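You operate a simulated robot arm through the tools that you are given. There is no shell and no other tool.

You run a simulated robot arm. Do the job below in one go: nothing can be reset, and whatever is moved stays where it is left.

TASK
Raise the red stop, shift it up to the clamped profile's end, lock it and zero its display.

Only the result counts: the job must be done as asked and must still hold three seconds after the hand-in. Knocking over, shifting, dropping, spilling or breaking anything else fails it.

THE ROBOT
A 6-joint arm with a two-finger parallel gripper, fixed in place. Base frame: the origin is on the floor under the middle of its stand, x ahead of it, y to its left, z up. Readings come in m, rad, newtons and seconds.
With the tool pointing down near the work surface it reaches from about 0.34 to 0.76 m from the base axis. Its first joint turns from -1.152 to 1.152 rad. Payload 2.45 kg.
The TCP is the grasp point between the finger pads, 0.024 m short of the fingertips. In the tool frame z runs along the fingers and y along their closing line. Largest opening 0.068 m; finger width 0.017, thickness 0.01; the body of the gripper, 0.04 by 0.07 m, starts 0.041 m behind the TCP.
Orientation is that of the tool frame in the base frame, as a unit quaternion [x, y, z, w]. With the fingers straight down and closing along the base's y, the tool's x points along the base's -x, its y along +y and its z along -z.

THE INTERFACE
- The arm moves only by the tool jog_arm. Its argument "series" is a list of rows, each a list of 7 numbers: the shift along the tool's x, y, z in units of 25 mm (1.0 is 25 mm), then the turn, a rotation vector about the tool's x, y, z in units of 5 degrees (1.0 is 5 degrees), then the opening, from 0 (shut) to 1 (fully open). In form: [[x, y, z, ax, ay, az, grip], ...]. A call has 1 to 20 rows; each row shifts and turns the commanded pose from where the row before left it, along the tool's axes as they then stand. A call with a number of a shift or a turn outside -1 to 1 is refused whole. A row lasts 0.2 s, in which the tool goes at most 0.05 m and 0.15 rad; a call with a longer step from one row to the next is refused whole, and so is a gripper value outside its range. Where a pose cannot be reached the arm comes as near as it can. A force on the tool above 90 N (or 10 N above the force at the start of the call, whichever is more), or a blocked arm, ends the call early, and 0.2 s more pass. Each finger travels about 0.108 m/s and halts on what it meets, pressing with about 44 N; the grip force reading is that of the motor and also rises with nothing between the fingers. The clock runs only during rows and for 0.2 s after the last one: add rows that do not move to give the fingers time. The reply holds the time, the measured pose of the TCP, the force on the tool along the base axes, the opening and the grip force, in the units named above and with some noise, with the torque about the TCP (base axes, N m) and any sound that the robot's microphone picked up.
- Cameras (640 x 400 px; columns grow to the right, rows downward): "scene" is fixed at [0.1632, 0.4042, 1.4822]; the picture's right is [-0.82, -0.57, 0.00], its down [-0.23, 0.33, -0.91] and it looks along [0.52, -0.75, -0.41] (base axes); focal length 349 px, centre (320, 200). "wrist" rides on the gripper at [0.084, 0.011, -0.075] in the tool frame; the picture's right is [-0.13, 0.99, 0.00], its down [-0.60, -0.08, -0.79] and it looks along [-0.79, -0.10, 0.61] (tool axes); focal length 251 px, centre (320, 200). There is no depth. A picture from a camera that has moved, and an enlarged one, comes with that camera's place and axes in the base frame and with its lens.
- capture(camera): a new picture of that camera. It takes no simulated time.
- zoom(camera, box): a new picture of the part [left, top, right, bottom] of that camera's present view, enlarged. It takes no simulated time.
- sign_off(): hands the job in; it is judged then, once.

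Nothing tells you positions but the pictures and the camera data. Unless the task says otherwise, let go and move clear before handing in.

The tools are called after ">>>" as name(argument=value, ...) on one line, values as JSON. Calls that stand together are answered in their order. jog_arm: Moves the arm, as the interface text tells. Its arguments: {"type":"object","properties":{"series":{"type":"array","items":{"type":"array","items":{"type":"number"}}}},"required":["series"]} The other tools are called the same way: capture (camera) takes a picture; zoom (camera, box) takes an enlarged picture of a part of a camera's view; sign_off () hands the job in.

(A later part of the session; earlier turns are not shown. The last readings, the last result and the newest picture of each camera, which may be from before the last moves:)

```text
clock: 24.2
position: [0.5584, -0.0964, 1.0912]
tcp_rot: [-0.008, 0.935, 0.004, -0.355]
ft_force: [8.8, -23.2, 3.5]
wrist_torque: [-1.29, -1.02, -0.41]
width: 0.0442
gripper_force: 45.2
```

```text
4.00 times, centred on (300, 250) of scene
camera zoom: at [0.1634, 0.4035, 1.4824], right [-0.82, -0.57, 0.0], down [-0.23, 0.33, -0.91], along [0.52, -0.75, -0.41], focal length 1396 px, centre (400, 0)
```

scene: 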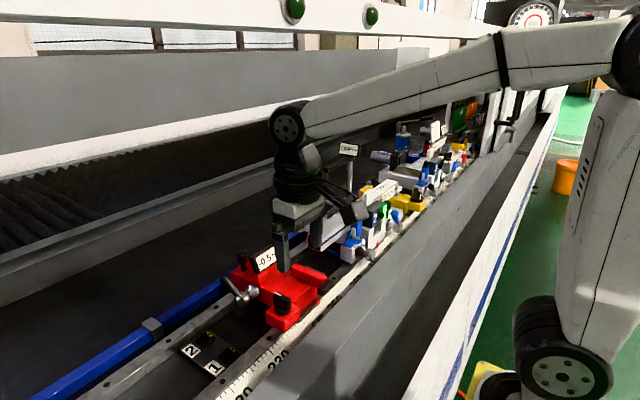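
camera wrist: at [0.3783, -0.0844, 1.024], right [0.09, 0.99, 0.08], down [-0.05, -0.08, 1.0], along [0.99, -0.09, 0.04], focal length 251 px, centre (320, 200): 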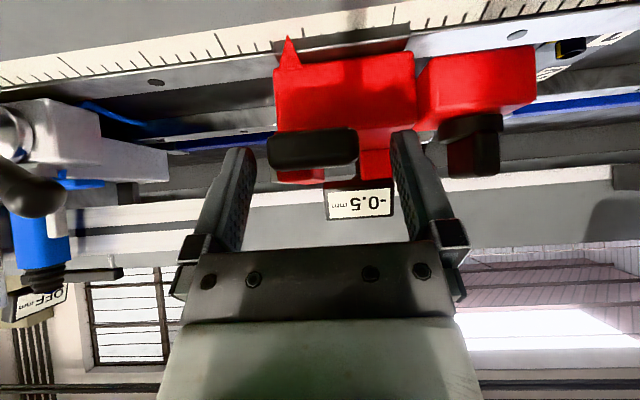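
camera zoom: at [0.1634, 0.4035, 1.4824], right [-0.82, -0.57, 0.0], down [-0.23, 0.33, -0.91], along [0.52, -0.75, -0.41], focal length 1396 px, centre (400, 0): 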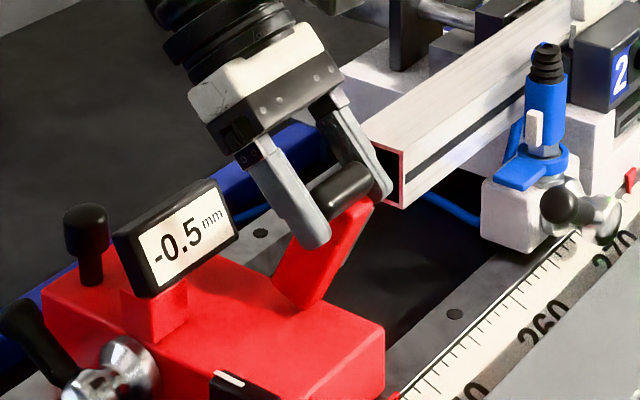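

The commanded pose was clamped, so the bar is now at about 64° with the tool at 42°. From here I'll translate along the arc while easing the tilt back slightly.

>>> jog_arm(series=[[-0.159, -0.03, -0.333, 0, -0.4, 0, 0.3], [-0.199, 0, -0.305, 0, -0.4, 0, 0.3], [-0.244, 0, -0.274, 0, -0.4, 0, 0.3], [0, 0, 0, 0, 0, 0, 0.3]])

>>> zoom(camera="scene", box=[220, 200, 380, 300])

>>> zoom(camera="wrist", box=[200, 60, 440, 220])

```text
clock: 25.2
position: [0.5827, -0.0958, 1.1023]
tcp_rot: [-0.007, 0.951, 0.005, -0.309]
ft_force: [-17.5, -12.4, 6.5]
wrist_torque: [-1.13, 1.48, -0.51]
width: 0.0444
gripper_force: 44.8
```

```text
4.00 times, centred on (300, 250) of scene
camera zoom: at [0.1625, 0.4039, 1.4824], right [-0.82, -0.57, 0.0], down [-0.23, 0.33, -0.91], along [0.52, -0.75, -0.41], focal length 1396 px, centre (400, 0)
```

zoom: 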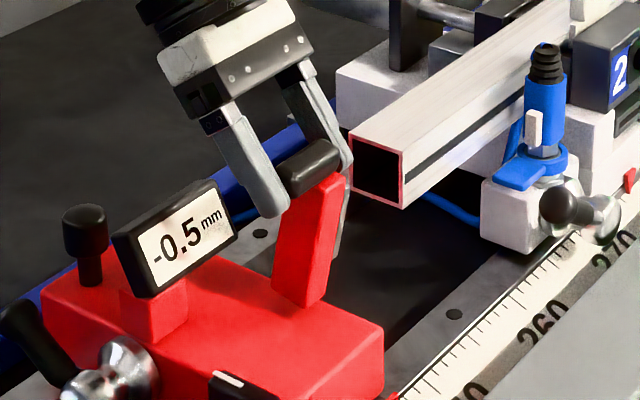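

```text
2.50 times, centred on (320, 140) of wrist
camera zoom: at [0.5591, -0.0866, 1.2104], right [0.09, 0.99, -0.06], down [0.96, -0.07, 0.28], along [0.28, -0.09, -0.96], focal length 629 px, centre (320, 350)
```

zoom: 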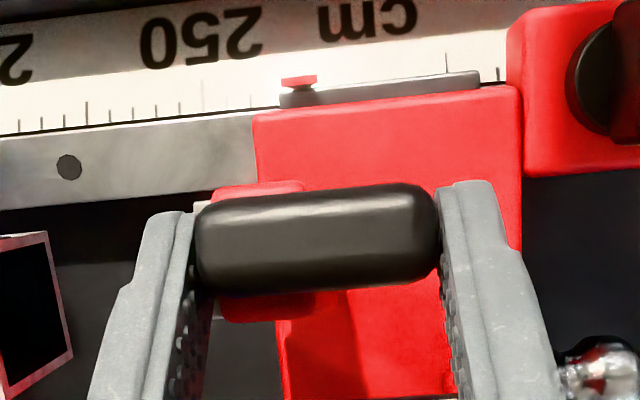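

Back to about 82° with a gentler tilt. I'll finish the last few degrees.

>>> jog_arm(series=[[-0.277, 0, -0.238, 0, -0.4, 0, 0.3], [-0.24, 0, -0.14, 0, -0.4, 0, 0.3], [0, 0, 0, 0, 0, 0, 0.3]])

>>> zoom(camera="scene", box=[220, 200, 380, 300])

>>> zoom(camera="wrist", box=[200, 60, 440, 220])

```text
clock: 26.0
position: [0.5991, -0.0958, 1.1036]
tcp_rot: [-0.006, 0.961, 0.005, -0.276]
ft_force: [-12.1, -10.0, 30.0]
wrist_torque: [-1.52, 1.51, -0.61]
width: 0.0442
gripper_force: 45.0
```

```text
4.00 times, centred on (300, 250) of scene
camera zoom: at [0.1622, 0.404, 1.4824], right [-0.82, -0.57, 0.0], down [-0.23, 0.33, -0.91], along [0.52, -0.75, -0.41], focal length 1396 px, centre (400, 0)
```

zoom: 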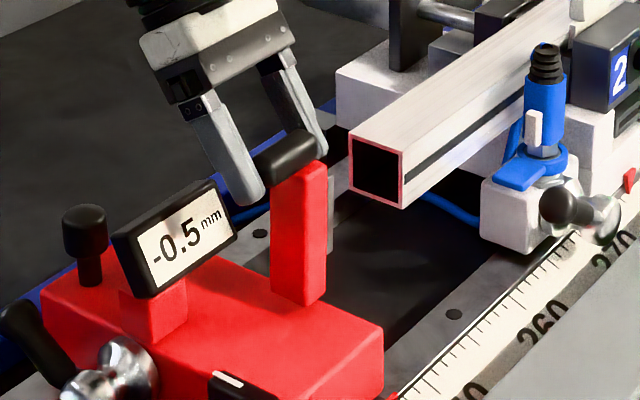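

```text
2.50 times, centred on (320, 140) of wrist
camera zoom: at [0.5673, -0.0864, 1.2105], right [0.1, 0.99, -0.05], down [0.93, -0.07, 0.35], along [0.35, -0.09, -0.93], focal length 629 px, centre (320, 350)
```

zoom: 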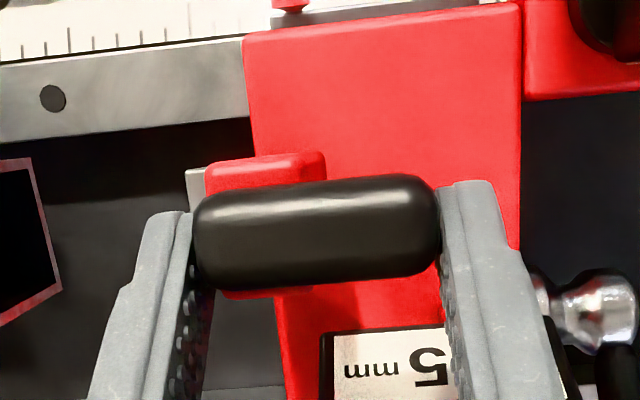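

The bar looks vertical. I'll push gently a little further to find its end stop.

>>> jog_arm(series=[[-0.148, -0.03, -0.14, 0, 0, 0, 0.3], [0, 0, 0, 0, 0, 0, 0.3]])

>>> zoom(camera="scene", box=[220, 200, 380, 300])

```text
clock: 26.6
position: [0.6036, -0.0976, 1.1031]
tcp_rot: [-0.007, 0.961, 0.007, -0.278]
ft_force: [-19.7, -4.1, 28.7]
wrist_torque: [-1.76, 0.91, -0.31]
width: 0.0443
gripper_force: 45.3
```

```text
4.00 times, centred on (300, 250) of scene
camera zoom: at [0.162, 0.4042, 1.4823], right [-0.82, -0.57, 0.0], down [-0.23, 0.33, -0.91], along [0.52, -0.75, -0.41], focal length 1396 px, centre (400, 0)
```

zoom: 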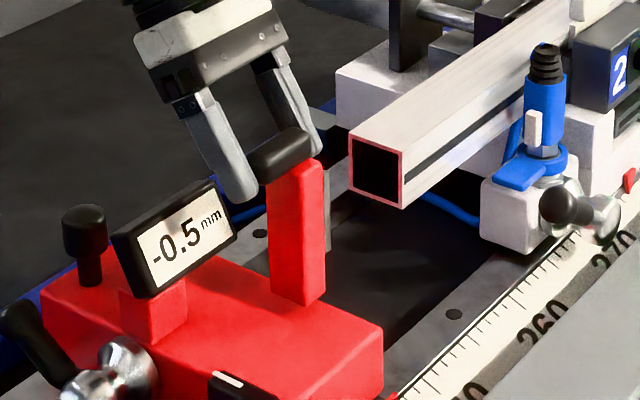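

>>> jog_arm(series=[[-0.17, 0, -0.14, 0, 0, 0, 0.3], [-0.08, 0, -0.08, 0, 0, 0, 0.3], [0, 0, 0, 0, 0, 0, 0.3]])

>>> zoom(camera="scene", box=[220, 200, 380, 300])

>>> capture(camera="wrist")

```text
clock: 27.4
position: [0.611, -0.0949, 1.1029]
tcp_rot: [-0.008, 0.959, 0.006, -0.282]
ft_force: [-41.0, -2.8, 15.4]
wrist_torque: [-1.54, 0.85, -0.36]
width: 0.0443
gripper_force: 45.5
```

```text
4.00 times, centred on (300, 250) of scene
camera zoom: at [0.1616, 0.4042, 1.4824], right [-0.82, -0.57, 0.0], down [-0.23, 0.33, -0.91], along [0.52, -0.75, -0.41], focal length 1396 px, centre (400, 0)
```

zoom: 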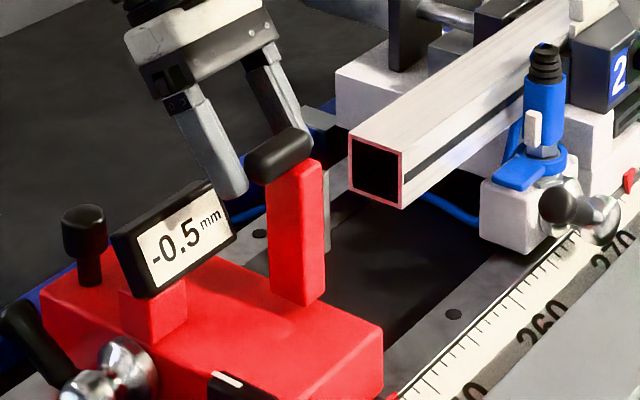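

```text
taken
camera wrist: at [0.5792, -0.0867, 1.2109], right [0.1, 0.99, -0.05], down [0.94, -0.08, 0.34], along [0.33, -0.08, -0.94], focal length 251 px, centre (320, 200)
```

wrist: 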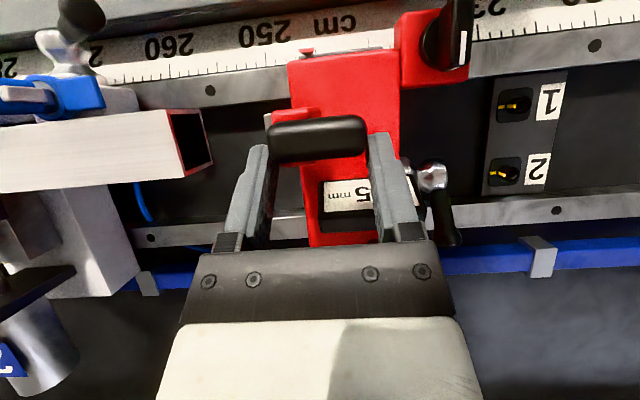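

The bar has hit its end stop: the x-force rose to -41 N and it didn't move further. I'll relieve the push slightly, then open and see whether it stays up.

>>> jog_arm(series=[[0.08, 0, 0.06, 0, 0, 0, 0.3], [0.04, 0, 0.0, 0, 0, 0, 0.3], [0, 0, 0, 0, 0, 0, 0.75], [0, 0, 0, 0, 0, 0, 0.95], [0, 0, 0, 0, 0, 0, 0.95]])

>>> zoom(camera="scene", box=[220, 200, 380, 300])

>>> capture(camera="wrist")

```text
clock: 28.6
position: [0.6107, -0.0953, 1.1018]
tcp_rot: [-0.008, 0.962, 0.006, -0.274]
ft_force: [0.3, 0.2, 0.0]
wrist_torque: [-0.01, 0.03, -0.02]
width: 0.0643
gripper_force: 0.1
```

```text
4.00 times, centred on (300, 250) of scene
camera zoom: at [0.1632, 0.4042, 1.4822], right [-0.82, -0.57, 0.0], down [-0.23, 0.33, -0.91], along [0.52, -0.75, -0.41], focal length 1396 px, centre (400, 0)
```

zoom: 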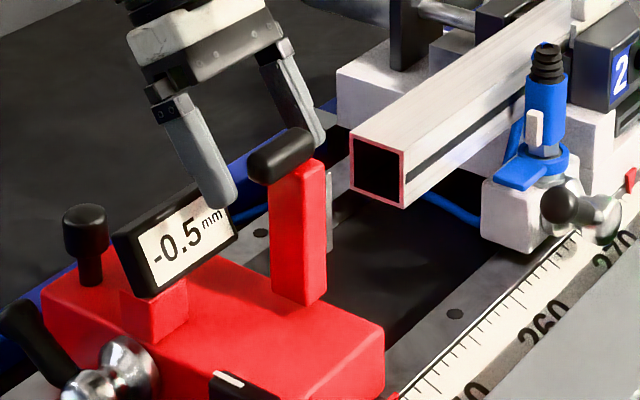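

```text
taken
camera wrist: at [0.5778, -0.0867, 1.2094], right [0.1, 0.99, -0.05], down [0.93, -0.07, 0.35], along [0.35, -0.08, -0.93], focal length 251 px, centre (320, 200)
```

wrist: 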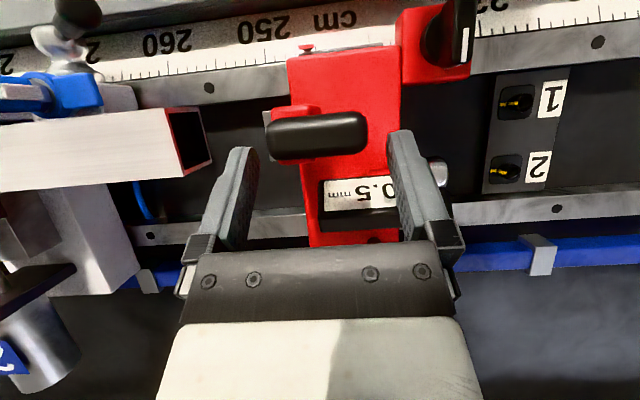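

The bar stays up by itself. I'll back away along the tool axis, return the tool to vertical and raise it.

>>> jog_arm(series=[[0, 0, -0.8, 0, 0, 0, 0.95], [0, 0, -0.8, 0, 0, 0, 1], [0, 0, -0.8, 0, -0.8, 0, 1], [0.3, 0, -0.8, 0, -0.8, 0, 1], [0.4, 0, -0.6, 0, -0.8, 0, 1], [0.4, 0, -0.5, 0, -0.8, 0, 1], [0.4, 0, -0.4, 0, -0.8, 0, 1], [0.4, 0, 0, 0, -0.8, 0, 1], [0.4, 0, 0, 0, -0.8, 0, 1], [0.4, 0, 0, 0, -0.8, 0, 1]])

>>> capture(camera="wrist")

>>> capture(camera="scene")

```text
clock: 30.8
position: [0.5995, -0.0989, 1.2233]
tcp_rot: [-0.005, 1.0, 0.007, 0.002]
ft_force: [-0.1, 0.1, 0.0]
wrist_torque: [-0.02, 0.0, 0.0]
width: 0.0683
gripper_force: 0.1
```

```text
taken
camera wrist: at [0.5147, -0.0889, 1.2979], right [0.12, 0.99, 0.02], down [0.6, -0.09, 0.79], along [0.79, -0.08, -0.61], focal length 251 px, centre (320, 200)
```

wrist: 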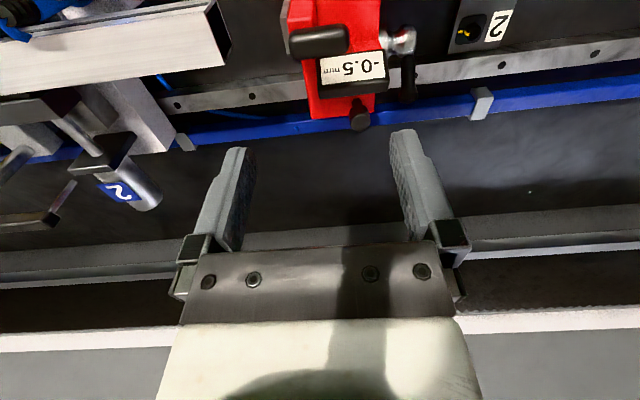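

```text
taken
```

scene: 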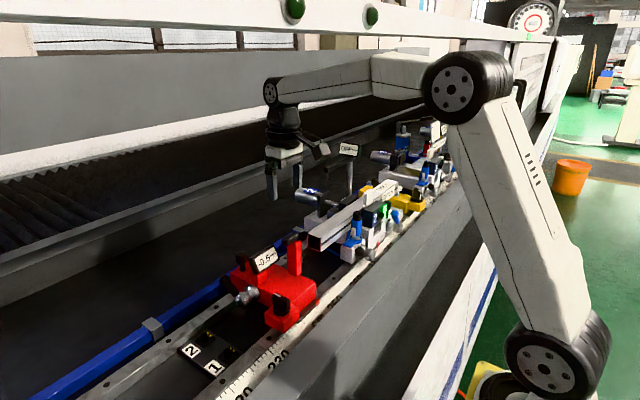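

The bar is raised and holding. Next I'll close the fingers and move to the +y side of the red knob block, whose +y face is at about y 0.022, x 0.51–0.56, z 0.98–1.00. From there I can push the carriage toward the profile.

>>> jog_arm(series=[[0.33, 0.8, 0.3, 0, 0, 0, 0], [0.33, 0.8, 0.3, 0, 0, 0, 0], [0.33, 0.8, 0.3, 0, 0, 0, 0], [0.33, 0.8, 0.3, 0, 0, 0, 0], [0.33, 0.8, 0.3, 0, 0, 0, 0], [0.33, 0.8, 0.3, 0, 0, 0, 0], [0.33, 0.8, 0.6, 0, 0, 0, 0], [0.33, 0.8, 0.6, 0, 0, 0, 0], [0, 0, 0.8, 0, 0, 0, 0], [0, 0, 0.8, 0, 0, 0, 0]])

>>> capture(camera="wrist")

>>> zoom(camera="scene", box=[200, 200, 360, 340])

```text
clock: 33.0
position: [0.532, 0.0637, 1.1113]
tcp_rot: [-0.005, 1.0, 0.009, 0.001]
ft_force: [0.0, -0.2, -0.4]
wrist_torque: [-0.01, -0.02, -0.03]
width: 0.0
gripper_force: 23.6
```

```text
taken
camera wrist: at [0.4481, 0.0728, 1.1853], right [0.12, 0.99, 0.02], down [0.6, -0.09, 0.79], along [0.79, -0.08, -0.61], focal length 251 px, centre (320, 200)
```

wrist: 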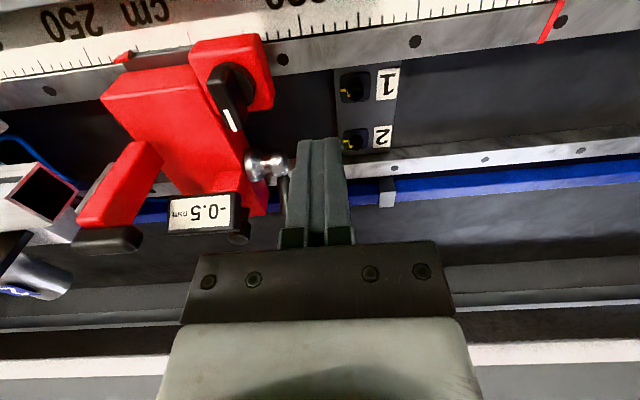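

```text
2.86 times, centred on (280, 270) of scene
camera zoom: at [0.1632, 0.4042, 1.4822], right [-0.82, -0.57, 0.0], down [-0.23, 0.33, -0.91], along [0.52, -0.75, -0.41], focal length 997 px, centre (434, 0)
```

zoom: 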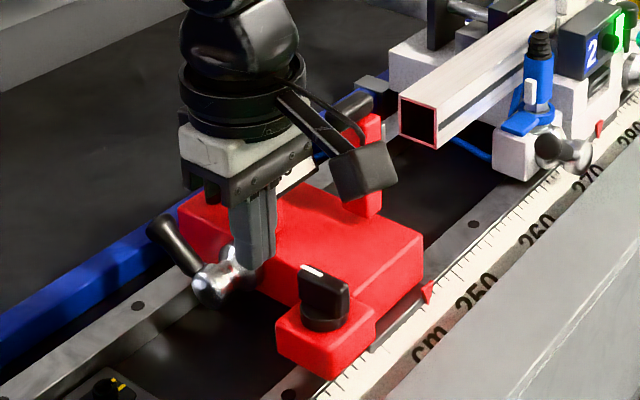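

>>> zoom(camera="wrist", box=[60, 20, 300, 170])

>>> zoom(camera="wrist", box=[150, 130, 330, 250])

```text
2.67 times, centred on (180, 95) of wrist
camera zoom: at [0.4481, 0.0728, 1.1853], right [0.12, 0.99, 0.02], down [0.6, -0.09, 0.79], along [0.79, -0.08, -0.61], focal length 670 px, centre (693, 480)
```

zoom: 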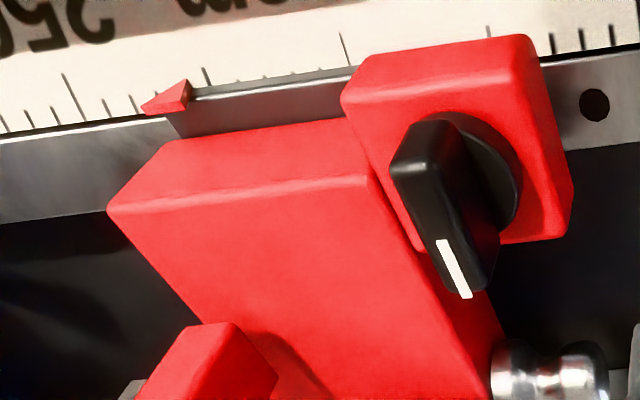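

```text
3.33 times, centred on (240, 190) of wrist
camera zoom: at [0.4481, 0.0728, 1.1853], right [0.12, 0.99, 0.02], down [0.6, -0.09, 0.79], along [0.79, -0.08, -0.61], focal length 838 px, centre (587, 233)
```

zoom: 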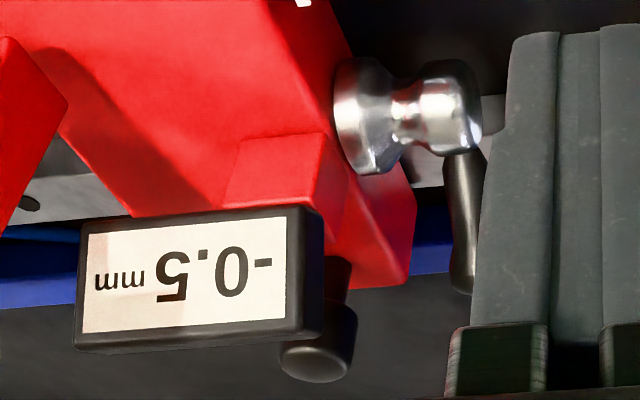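

Descending beside the block, with the tips at about z 0.983, and approaching to just short of contact.

>>> jog_arm(series=[[0, 0, 0.83, 0, 0, 0, 0], [0, 0, 0.83, 0, 0, 0, 0], [0, 0, 0.83, 0, 0, 0, 0], [0, 0, 0.83, 0, 0, 0, 0], [0, 0, 0.83, 0, 0, 0, 0], [0, -0.5, 0, 0, 0, 0, 0], [0, -0.3, 0, 0, 0, 0, 0], [0, 0, 0, 0, 0, 0, 0]])

>>> capture(camera="wrist")

>>> zoom(camera="scene", box=[220, 240, 340, 340])

```text
clock: 34.8
position: [0.533, 0.0446, 1.008]
tcp_rot: [-0.006, 1.0, 0.008, 0.002]
ft_force: [-0.7, 0.2, 0.8]
wrist_torque: [-0.02, 0.0, 0.02]
width: 0.0
gripper_force: 23.8
```

```text
taken
camera wrist: at [0.4483, 0.0539, 1.0809], right [0.12, 0.99, 0.02], down [0.6, -0.09, 0.79], along [0.79, -0.08, -0.61], focal length 251 px, centre (320, 200)
```

wrist: 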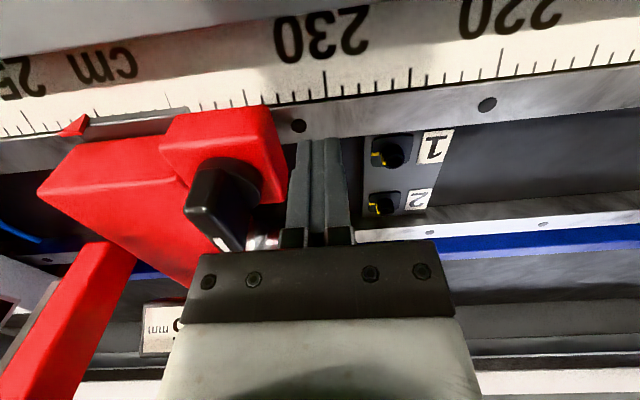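

```text
4.00 times, centred on (280, 290) of scene
camera zoom: at [0.1632, 0.4042, 1.4822], right [-0.82, -0.57, 0.0], down [-0.23, 0.33, -0.91], along [0.52, -0.75, -0.41], focal length 1396 px, centre (480, -160)
```

zoom: 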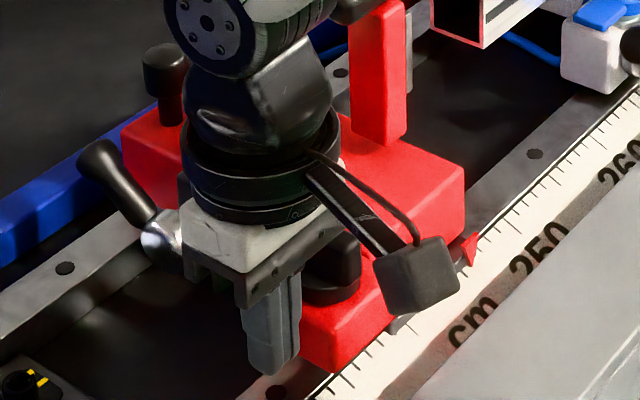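

There's a small gap to the block face. I'll push gently in -y and watch the force to see whether the carriage is free.

>>> jog_arm(series=[[0, -0.2, 0, 0, 0, 0, 0], [0, -0.2, 0, 0, 0, 0, 0], [0, -0.1, 0, 0, 0, 0, 0], [0, 0, 0, 0, 0, 0, 0]])

>>> zoom(camera="scene", box=[220, 240, 340, 340])

```text
clock: 35.8
position: [0.5326, 0.032, 1.0072]
tcp_rot: [-0.005, 1.0, 0.008, 0.002]
ft_force: [-0.2, 0.6, 0.4]
wrist_torque: [0.05, 0.03, 0.03]
width: 0.0001
gripper_force: 23.4
```

```text
4.00 times, centred on (280, 290) of scene
camera zoom: at [0.1632, 0.4042, 1.4822], right [-0.82, -0.57, 0.0], down [-0.23, 0.33, -0.91], along [0.52, -0.75, -0.41], focal length 1396 px, centre (480, -160)
```

zoom: 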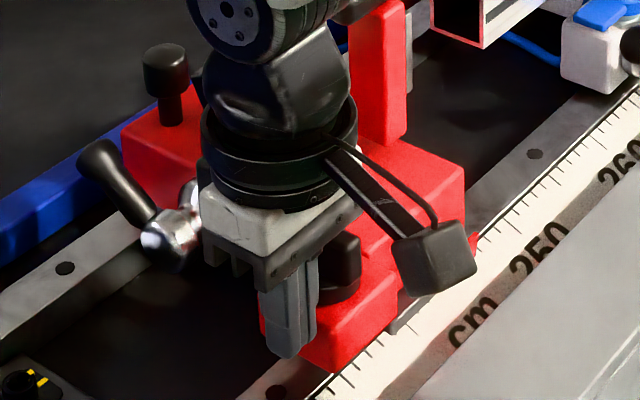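

>>> jog_arm(series=[[0, -0.1, 0, 0, 0, 0, 0], [0, -0.1, 0, 0, 0, 0, 0], [0, 0, 0, 0, 0, 0, 0]])

>>> zoom(camera="scene", box=[220, 240, 340, 340])

```text
clock: 36.6
position: [0.533, 0.0287, 1.0067]
tcp_rot: [-0.005, 1.0, 0.009, 0.001]
ft_force: [-0.8, 21.5, -1.8]
wrist_torque: [0.37, 0.02, -0.12]
width: 0.0
gripper_force: 23.6
```

```text
4.00 times, centred on (280, 290) of scene
camera zoom: at [0.1632, 0.4049, 1.482], right [-0.82, -0.57, 0.0], down [-0.23, 0.33, -0.91], along [0.52, -0.75, -0.41], focal length 1396 px, centre (480, -160)
```

zoom: 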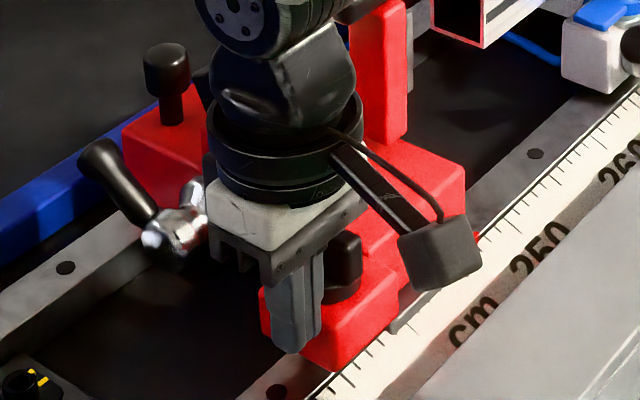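

>>> jog_arm(series=[[0, -0.1, 0, 0, 0, 0, 0], [0, -0.1, 0, 0, 0, 0, 0], [0, 0, 0, 0, 0, 0, 0]])

>>> zoom(camera="scene", box=[220, 240, 340, 340])

```text
clock: 37.4
position: [0.5336, 0.0272, 1.0061]
tcp_rot: [-0.005, 1.0, 0.011, 0.003]
ft_force: [-0.4, 51.7, 2.1]
wrist_torque: [0.85, 0.05, -0.39]
width: 0.0
gripper_force: 23.3
```

```text
4.00 times, centred on (280, 290) of scene
camera zoom: at [0.1632, 0.4057, 1.4817], right [-0.82, -0.57, 0.0], down [-0.23, 0.33, -0.91], along [0.52, -0.75, -0.41], focal length 1396 px, centre (480, -160)
```

zoom: 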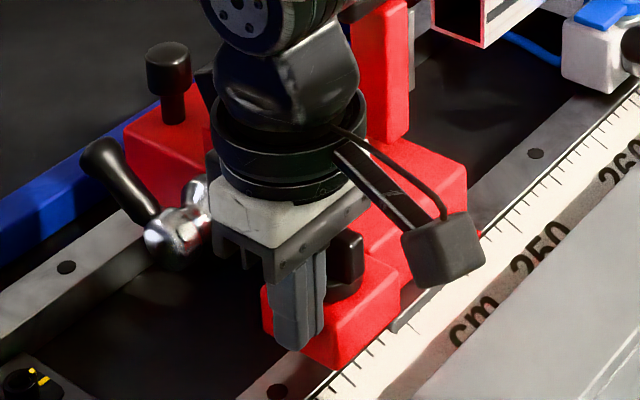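

The carriage holds firm at 52 N with almost no movement, so it is currently locked and has to be released first. I'll back off, rise, and look closely at the lever and knob.

>>> jog_arm(series=[[0, 0.5, 0, 0, 0, 0, 0], [0, 0.8, 0, 0, 0, 0, 0], [0, 0.8, -0.4, 0, 0, 0, 0], [-0.5, 0.6, -0.8, 0, 0, 0, 0], [-0.6, 0.3, -0.9, 0, 0, 0, 0], [-0.6, 0, -0.9, 0, 0, 0, 0], [-0.6, 0, -0.9, 0, 0, 0, 0], [-0.6, 0, -0.9, 0, 0, 0, 0], [-0.6, 0, 0, 0, 0, 0, 0]])

>>> capture(camera="wrist")

>>> zoom(camera="wrist", box=[120, 20, 320, 150])

>>> zoom(camera="scene", box=[200, 230, 340, 330])

```text
clock: 39.4
position: [0.6203, 0.0969, 1.1269]
tcp_rot: [-0.005, 1.0, 0.008, 0.001]
ft_force: [0.1, 0.1, 0.2]
wrist_torque: [0.0, 0.04, 0.01]
width: 0.0
gripper_force: 24.4
```

```text
taken
camera wrist: at [0.5351, 0.1054, 1.2013], right [0.12, 0.99, 0.02], down [0.6, -0.09, 0.79], along [0.79, -0.08, -0.61], focal length 251 px, centre (320, 200)
```

wrist: 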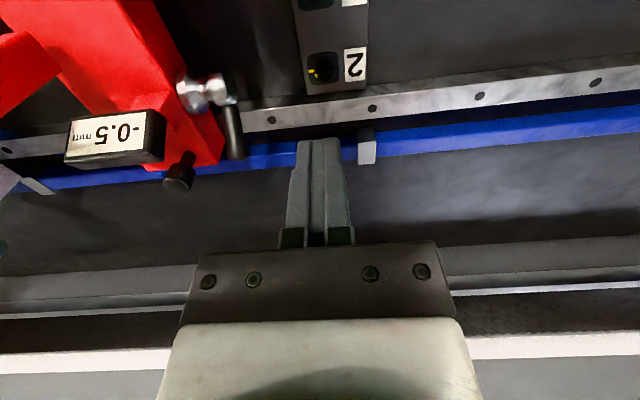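

```text
3.08 times, centred on (220, 85) of wrist
camera zoom: at [0.5351, 0.1054, 1.2013], right [0.12, 0.99, 0.02], down [0.6, -0.09, 0.79], along [0.79, -0.08, -0.61], focal length 774 px, centre (628, 554)
```

zoom: 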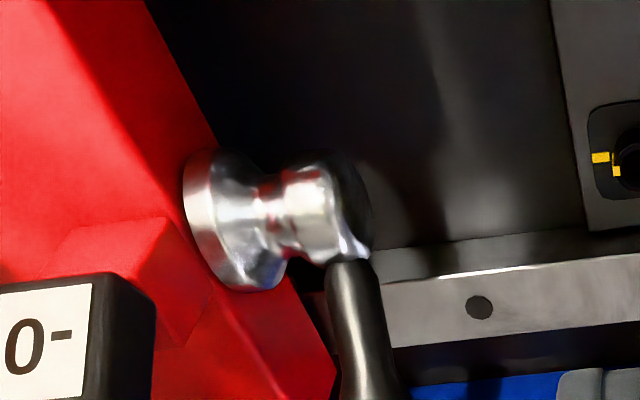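

```text
4.00 times, centred on (270, 280) of scene
camera zoom: at [0.1632, 0.4042, 1.4822], right [-0.82, -0.57, 0.0], down [-0.23, 0.33, -0.91], along [0.52, -0.75, -0.41], focal length 1396 px, centre (520, -120)
```

zoom: 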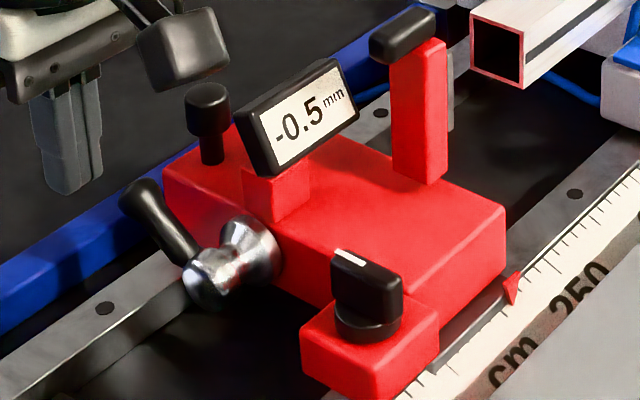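

The clamp lever's axis is at about (0.645, y, 0.975). Its handle points up at about 36° toward +x, with the tip near (0.696, 0.004, 1.010). I'll bring the closed fingertips to the far (+x) side of the handle so I can swing it upward.

>>> jog_arm(series=[[-0.8, 0, 0.4, 0, 0, 0, 0], [-0.8, 0, 0.4, 0, 0, 0, 0], [-0.8, 0, 0.4, 0, 0, 0, 0], [-0.8, 0, 0.4, 0, 0, 0, 0], [-0.88, 0, 0.4, 0, 0, 0, 0], [0, -0.9, 0, 0, 0, 0, 0], [0, -0.9, 0, 0, 0, 0, 0], [0, -0.9, 0, 0, 0, 0, 0], [0, -0.9, 0, 0, 0, 0, 0], [0, 0, 0, 0, 0, 0, 0]])

>>> capture(camera="wrist")

>>> zoom(camera="scene", box=[180, 220, 340, 330])

```text
clock: 41.6
position: [0.7225, 0.0072, 1.0767]
tcp_rot: [-0.005, 1.0, 0.008, 0.002]
ft_force: [-0.2, 0.0, 0.2]
wrist_torque: [-0.01, -0.01, 0.01]
width: 0.0
gripper_force: 23.6
```

```text
taken
camera wrist: at [0.6376, 0.0167, 1.1508], right [0.12, 0.99, 0.02], down [0.6, -0.08, 0.79], along [0.79, -0.08, -0.61], focal length 251 px, centre (320, 200)
```

wrist: 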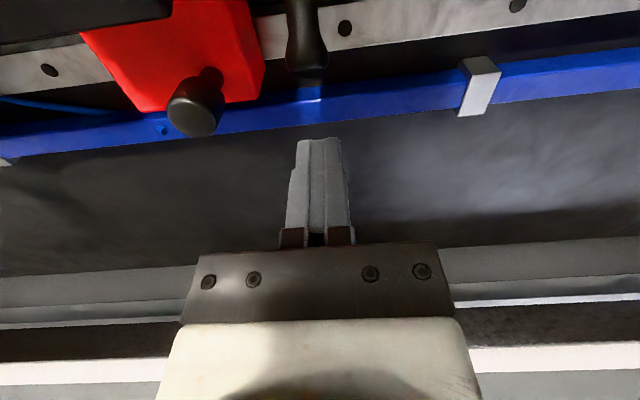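

```text
3.64 times, centred on (260, 275) of scene
camera zoom: at [0.1632, 0.4042, 1.4822], right [-0.82, -0.57, 0.0], down [-0.23, 0.33, -0.91], along [0.52, -0.75, -0.41], focal length 1269 px, centre (538, -73)
```

zoom: 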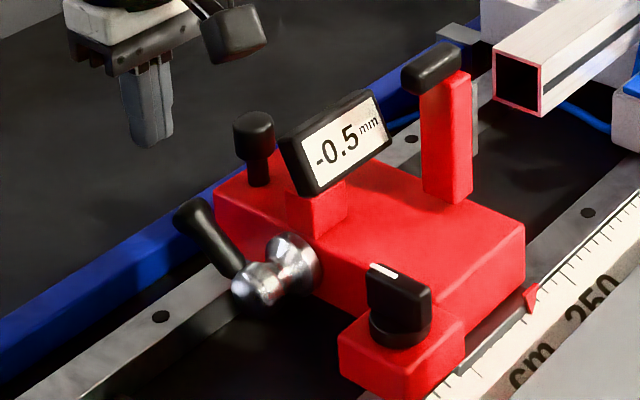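

Descending just beyond the handle tip.

>>> jog_arm(series=[[-0.1, -0.05, 0.8, 0, 0, 0, 0], [0, -0.05, 0.8, 0, 0, 0, 0], [0, 0, 0.75, 0, 0, 0, 0], [0, 0, 0, 0, 0, 0, 0]])

>>> zoom(camera="wrist", box=[200, 80, 440, 240])

>>> zoom(camera="scene", box=[180, 220, 340, 330])

```text
clock: 42.6
position: [0.7249, 0.0067, 1.0178]
tcp_rot: [-0.005, 1.0, 0.008, 0.0]
ft_force: [0.7, 0.0, 0.1]
wrist_torque: [0.01, 0.01, 0.01]
width: 0.0
gripper_force: 23.5
```

```text
2.50 times, centred on (320, 160) of wrist
camera zoom: at [0.6405, 0.0161, 1.0921], right [0.12, 0.99, 0.02], down [0.6, -0.09, 0.79], along [0.79, -0.08, -0.61], focal length 629 px, centre (320, 300)
```

zoom: 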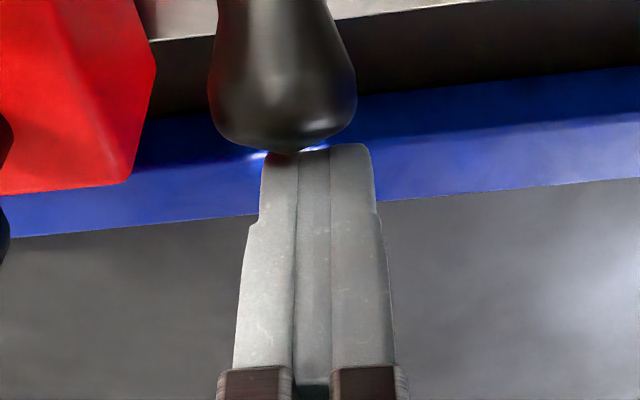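

```text
3.64 times, centred on (260, 275) of scene
camera zoom: at [0.1632, 0.4042, 1.4822], right [-0.82, -0.57, 0.0], down [-0.23, 0.33, -0.91], along [0.52, -0.75, -0.41], focal length 1269 px, centre (538, -73)
```

zoom: 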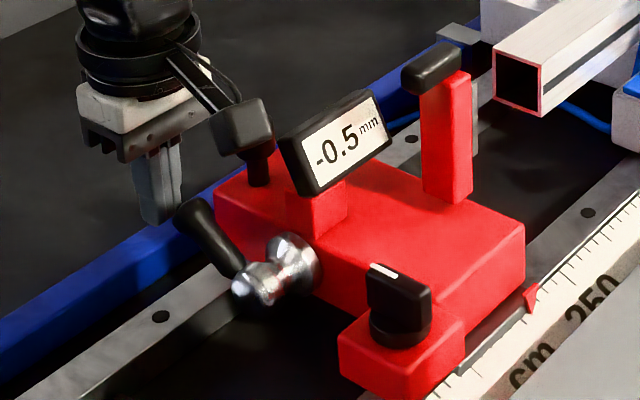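

>>> jog_arm(series=[[0.3, -0.05, 0, 0, 0, 0, 0], [0.2, 0, 0, 0, 0, 0, 0], [0.15, 0, 0, 0, 0, 0, 0], [0.15, 0, 0, 0, 0, 0, 0], [0, 0, 0, 0, 0, 0, 0]])

>>> zoom(camera="wrist", box=[200, 80, 440, 240])

>>> zoom(camera="scene", box=[180, 220, 340, 330])

```text
clock: 43.8
position: [0.7077, 0.0056, 1.0228]
tcp_rot: [-0.005, 1.0, 0.008, 0.006]
ft_force: [20.4, -1.4, 21.0]
wrist_torque: [-0.03, 0.15, 0.03]
width: 0.0
gripper_force: 23.0
```

```text
2.50 times, centred on (320, 160) of wrist
camera zoom: at [0.6226, 0.0145, 1.0952], right [0.12, 0.99, 0.02], down [0.59, -0.09, 0.8], along [0.8, -0.08, -0.6], focal length 629 px, centre (320, 300)
```

zoom: 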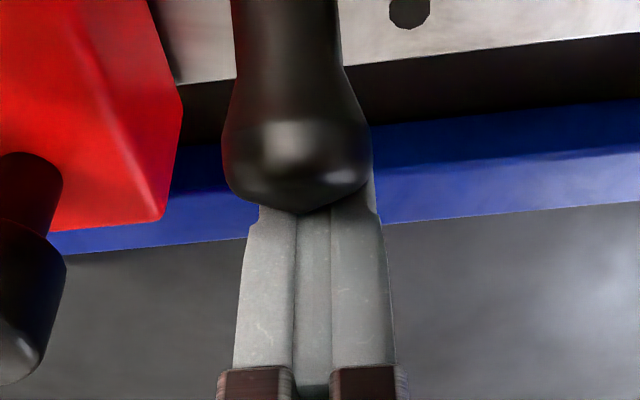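

```text
3.64 times, centred on (260, 275) of scene
camera zoom: at [0.1634, 0.4042, 1.4822], right [-0.82, -0.57, 0.0], down [-0.23, 0.33, -0.91], along [0.52, -0.75, -0.41], focal length 1269 px, centre (538, -73)
```

zoom: 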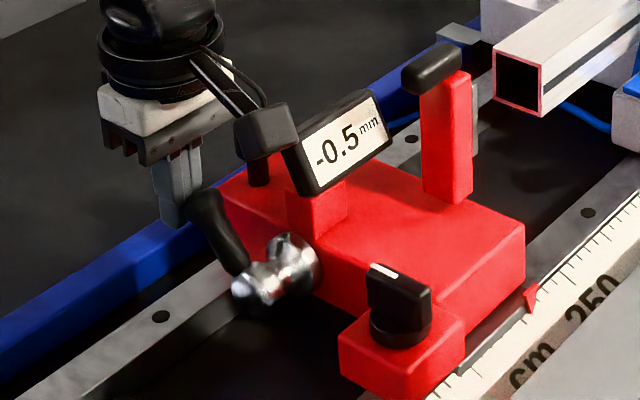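

The lever is swinging upward against moderate resistance. I'll keep going.

>>> jog_arm(series=[[0.15, 0, 0, 0, 0, 0, 0], [0.15, 0, 0, 0, 0, 0, 0], [0.15, 0, 0, 0, 0, 0, 0], [0.15, 0, 0, 0, 0, 0, 0], [0, 0, 0, 0, 0, 0, 0]])

>>> zoom(camera="wrist", box=[200, 80, 440, 240])

>>> zoom(camera="scene", box=[180, 220, 340, 330])

```text
clock: 45.0
position: [0.6975, 0.0054, 1.0307]
tcp_rot: [-0.005, 1.0, 0.007, 0.019]
ft_force: [32.2, 1.6, 42.5]
wrist_torque: [-0.03, 0.31, -0.03]
width: 0.0
gripper_force: 23.9
```

```text
2.50 times, centred on (320, 160) of wrist
camera zoom: at [0.6109, 0.0144, 1.1013], right [0.12, 0.99, 0.02], down [0.57, -0.09, 0.81], along [0.81, -0.08, -0.58], focal length 629 px, centre (320, 300)
```

zoom: 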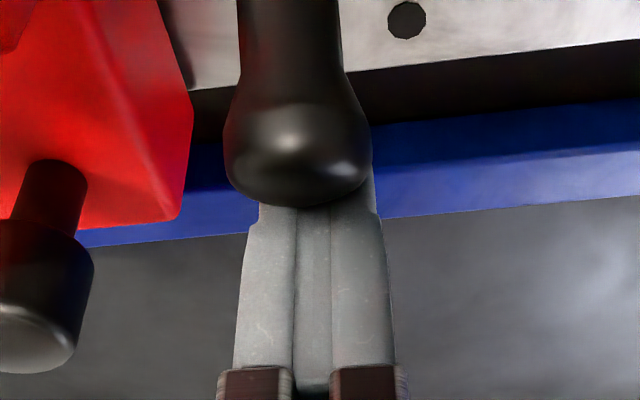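

```text
3.64 times, centred on (260, 275) of scene
camera zoom: at [0.1632, 0.4042, 1.4822], right [-0.82, -0.57, 0.0], down [-0.23, 0.33, -0.91], along [0.52, -0.75, -0.41], focal length 1269 px, centre (538, -73)
```

zoom: 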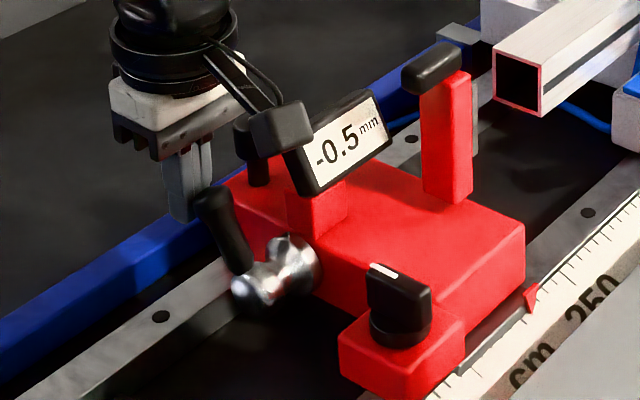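

>>> jog_arm(series=[[0.1, 0, -0.3, 0, 0, 0, 0], [0.2, 0, -0.15, 0, 0, 0, 0], [0.2, 0, -0.1, 0, 0, 0, 0], [0.2, 0, -0.1, 0, 0, 0, 0], [0, 0, 0, 0, 0, 0, 0]])

>>> zoom(camera="wrist", box=[200, 80, 440, 240])

>>> zoom(camera="scene", box=[180, 220, 340, 330])

```text
clock: 46.2
position: [0.676, 0.0042, 1.0399]
tcp_rot: [-0.005, 1.0, 0.008, 0.007]
ft_force: [9.5, 4.5, 32.9]
wrist_torque: [-0.1, 0.27, -0.04]
width: 0.0001
gripper_force: 23.6
```

```text
2.50 times, centred on (320, 160) of wrist
camera zoom: at [0.5899, 0.0139, 1.1129], right [0.12, 0.99, 0.02], down [0.59, -0.09, 0.8], along [0.8, -0.08, -0.6], focal length 629 px, centre (320, 300)
```

zoom: 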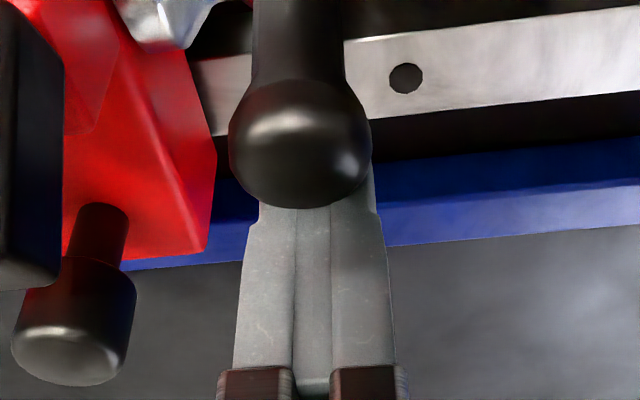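

```text
3.64 times, centred on (260, 275) of scene
camera zoom: at [0.1628, 0.4043, 1.4822], right [-0.82, -0.57, 0.0], down [-0.23, 0.33, -0.91], along [0.52, -0.75, -0.41], focal length 1269 px, centre (538, -73)
```

zoom: 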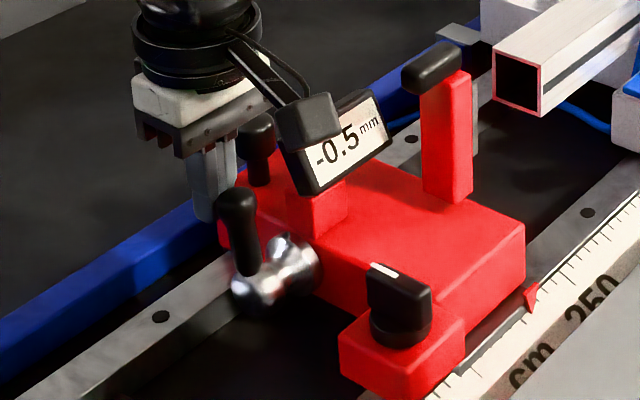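

>>> jog_arm(series=[[0.2, 0, -0.05, 0, 0, 0, 0], [0.2, 0, 0, 0, 0, 0, 0], [0.2, 0, 0, 0, 0, 0, 0], [0.2, 0, 0, 0, 0, 0, 0], [0, 0, 0, 0, 0, 0, 0]])

>>> zoom(camera="wrist", box=[200, 80, 440, 240])

>>> zoom(camera="scene", box=[180, 220, 340, 330])

```text
clock: 47.4
position: [0.6512, 0.0045, 1.0348]
tcp_rot: [-0.005, 1.0, 0.008, -0.001]
ft_force: [-0.8, -0.1, -0.3]
wrist_torque: [-0.01, 0.01, 0.01]
width: 0.0
gripper_force: 23.8
```

```text
2.50 times, centred on (320, 160) of wrist
camera zoom: at [0.5673, 0.0137, 1.1087], right [0.12, 0.99, 0.02], down [0.61, -0.09, 0.79], along [0.79, -0.08, -0.61], focal length 629 px, centre (320, 300)
```

zoom: 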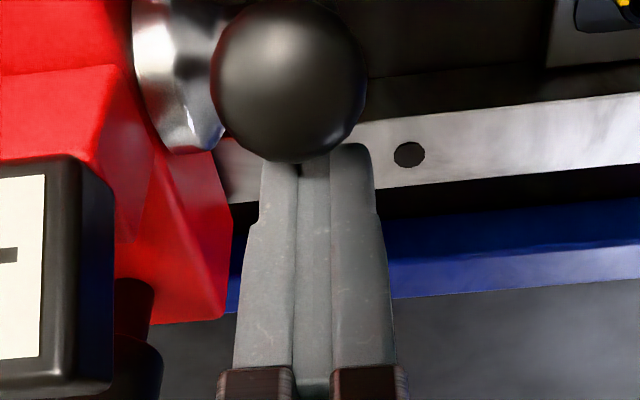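

```text
3.64 times, centred on (260, 275) of scene
camera zoom: at [0.1632, 0.4042, 1.4822], right [-0.82, -0.57, 0.0], down [-0.23, 0.33, -0.91], along [0.52, -0.75, -0.41], focal length 1269 px, centre (538, -73)
```

zoom: 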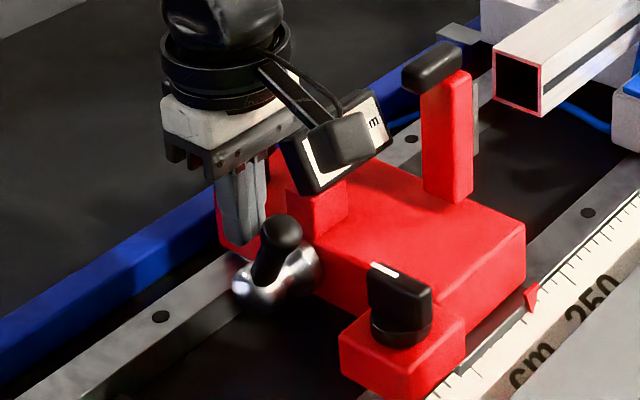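

The lever has swung past vertical to about 116° and there is no contact force now. I'll nudge a bit further to see whether that's its stop.

>>> jog_arm(series=[[0.2, 0, 0.1, 0, 0, 0, 0], [0.2, 0, 0.1, 0, 0, 0, 0], [0.1, 0, 0, 0, 0, 0, 0], [0, 0, 0, 0, 0, 0, 0]])

>>> zoom(camera="wrist", box=[200, 60, 440, 220])

>>> zoom(camera="scene", box=[180, 220, 340, 330])

```text
clock: 48.4
position: [0.6413, 0.0048, 1.0308]
tcp_rot: [-0.005, 1.0, 0.007, 0.003]
ft_force: [13.5, 0.4, 4.1]
wrist_torque: [0.01, -0.3, 0.02]
width: 0.0
gripper_force: 23.7
```

```text
2.50 times, centred on (320, 140) of wrist
camera zoom: at [0.5567, 0.0137, 1.1048], right [0.12, 0.99, 0.02], down [0.6, -0.09, 0.8], along [0.79, -0.08, -0.6], focal length 629 px, centre (320, 350)
```

zoom: 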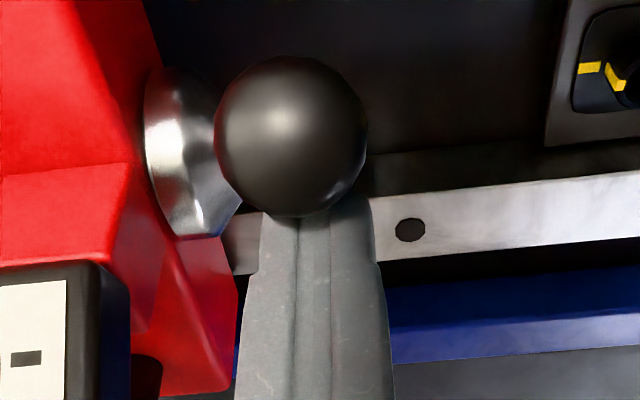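

```text
3.64 times, centred on (260, 275) of scene
camera zoom: at [0.1636, 0.4042, 1.4821], right [-0.82, -0.57, 0.0], down [-0.23, 0.33, -0.91], along [0.52, -0.75, -0.41], focal length 1269 px, centre (538, -73)
```

zoom: 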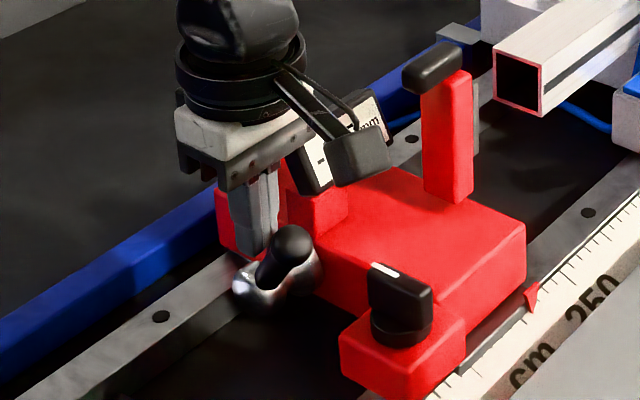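

>>> jog_arm(series=[[0.15, 0, 0, 0, 0, 0, 0], [0.15, 0, 0, 0, 0, 0, 0], [0, 0, 0, 0, 0, 0, 0]])

>>> zoom(camera="wrist", box=[200, 60, 440, 220])

>>> zoom(camera="scene", box=[180, 220, 340, 330])

```text
clock: 49.2
position: [0.6384, 0.0041, 1.0342]
tcp_rot: [-0.006, 1.0, 0.008, 0.013]
ft_force: [34.7, 1.1, 13.7]
wrist_torque: [0.05, -0.71, 0.01]
width: 0.0
gripper_force: 23.5
```

```text
2.50 times, centred on (320, 140) of wrist
camera zoom: at [0.5527, 0.0134, 1.1065], right [0.12, 0.99, 0.02], down [0.58, -0.09, 0.81], along [0.8, -0.08, -0.59], focal length 629 px, centre (320, 350)
```

zoom: 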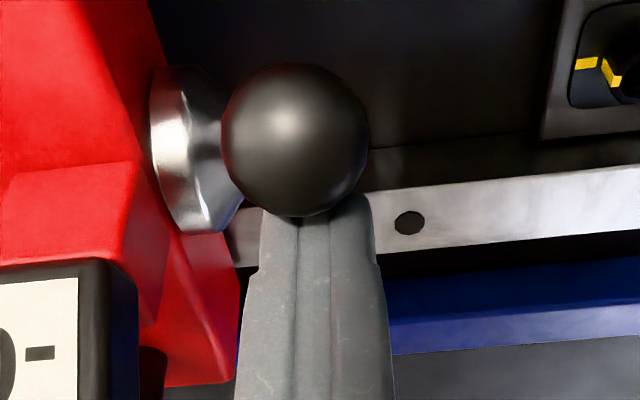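

```text
3.64 times, centred on (260, 275) of scene
camera zoom: at [0.164, 0.4042, 1.4821], right [-0.82, -0.57, 0.0], down [-0.23, 0.33, -0.91], along [0.52, -0.75, -0.41], focal length 1269 px, centre (538, -73)
```

zoom: 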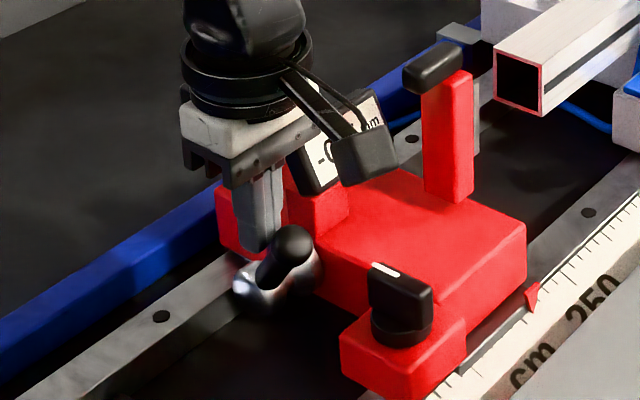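

The lever is at its end stop: 35 N and no movement. I'll back off and return to the block to test whether the carriage is now free.

>>> jog_arm(series=[[-0.5, 0, 0, 0, 0, 0, 0], [-0.2, 0.3, -0.8, 0, 0, 0, 0], [0, 0.6, -0.8, 0, 0, 0, 0], [0.2, 0.8, -0.8, 0, 0, 0, 0], [0.6, 0.6, -0.4, 0, 0, 0, 0], [0.9, 0, 0, 0, 0, 0, 0], [0.9, 0, 0, 0, 0, 0, 0], [0.9, 0, 0, 0, 0, 0, 0], [0.9, 0, 0, 0, 0, 0, 0], [0.4, 0, 0, 0, 0, 0, 0], [0, 0, 0, 0, 0, 0, 0]])

>>> capture(camera="wrist")

>>> zoom(camera="scene", box=[180, 220, 340, 330])

```text
clock: 51.6
position: [0.5299, 0.0603, 1.1014]
tcp_rot: [-0.006, 1.0, 0.008, 0.001]
ft_force: [0.5, -0.4, 0.5]
wrist_torque: [0.03, 0.0, -0.02]
width: 0.0001
gripper_force: 23.7
```

```text
taken
camera wrist: at [0.4448, 0.0688, 1.1752], right [0.12, 0.99, 0.02], down [0.6, -0.08, 0.79], along [0.79, -0.08, -0.61], focal length 251 px, centre (320, 200)
```

wrist: 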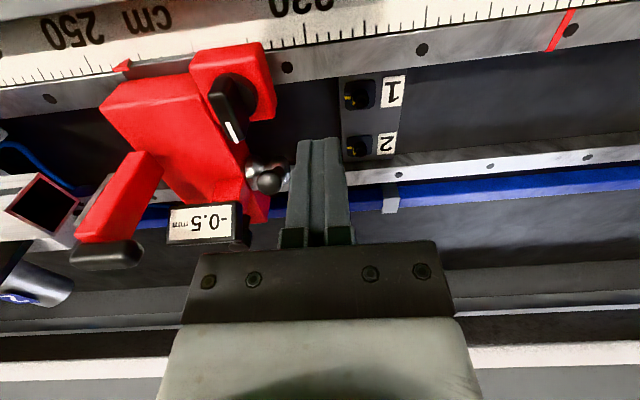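

```text
3.64 times, centred on (260, 275) of scene
camera zoom: at [0.1632, 0.4042, 1.4822], right [-0.82, -0.57, 0.0], down [-0.23, 0.33, -0.91], along [0.52, -0.75, -0.41], focal length 1269 px, centre (538, -73)
```

zoom: 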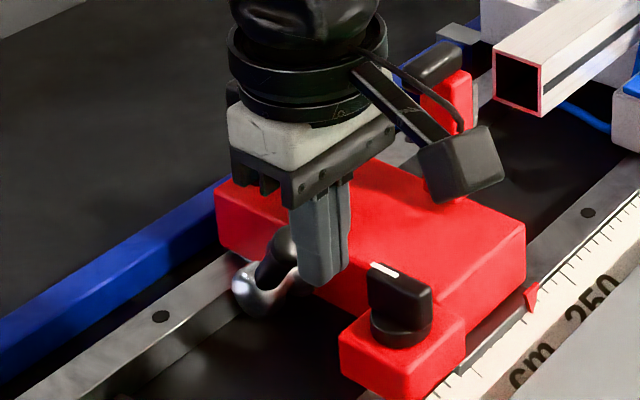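

>>> jog_arm(series=[[-0.1, 0, 0.75, 0, 0, 0, 0], [0, 0, 0.75, 0, 0, 0, 0], [0, 0, 0.75, 0, 0, 0, 0], [0, 0, 0.75, 0, 0, 0, 0], [0, 0, 0.75, 0, 0, 0, 0], [0, -0.5, 0, 0, 0, 0, 0], [0, -0.5, 0, 0, 0, 0, 0], [0, -0.2, 0, 0, 0, 0, 0], [0, -0.1, 0, 0, 0, 0, 0], [0, -0.1, 0, 0, 0, 0, 0], [0, 0, 0, 0, 0, 0, 0]])

>>> zoom(camera="scene", box=[180, 220, 340, 330])

```text
clock: 54.0
position: [0.5319, 0.0256, 1.0046]
tcp_rot: [-0.004, 1.0, 0.008, 0.001]
ft_force: [0.1, 4.0, 0.4]
wrist_torque: [0.1, 0.02, -0.02]
width: 0.0001
gripper_force: 23.9
```

```text
3.64 times, centred on (260, 275) of scene
camera zoom: at [0.1632, 0.4043, 1.4821], right [-0.82, -0.57, 0.0], down [-0.23, 0.33, -0.91], along [0.52, -0.75, -0.41], focal length 1269 px, centre (538, -73)
```

zoom: 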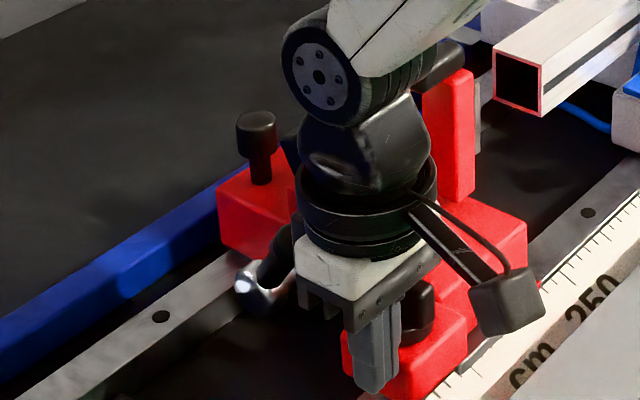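

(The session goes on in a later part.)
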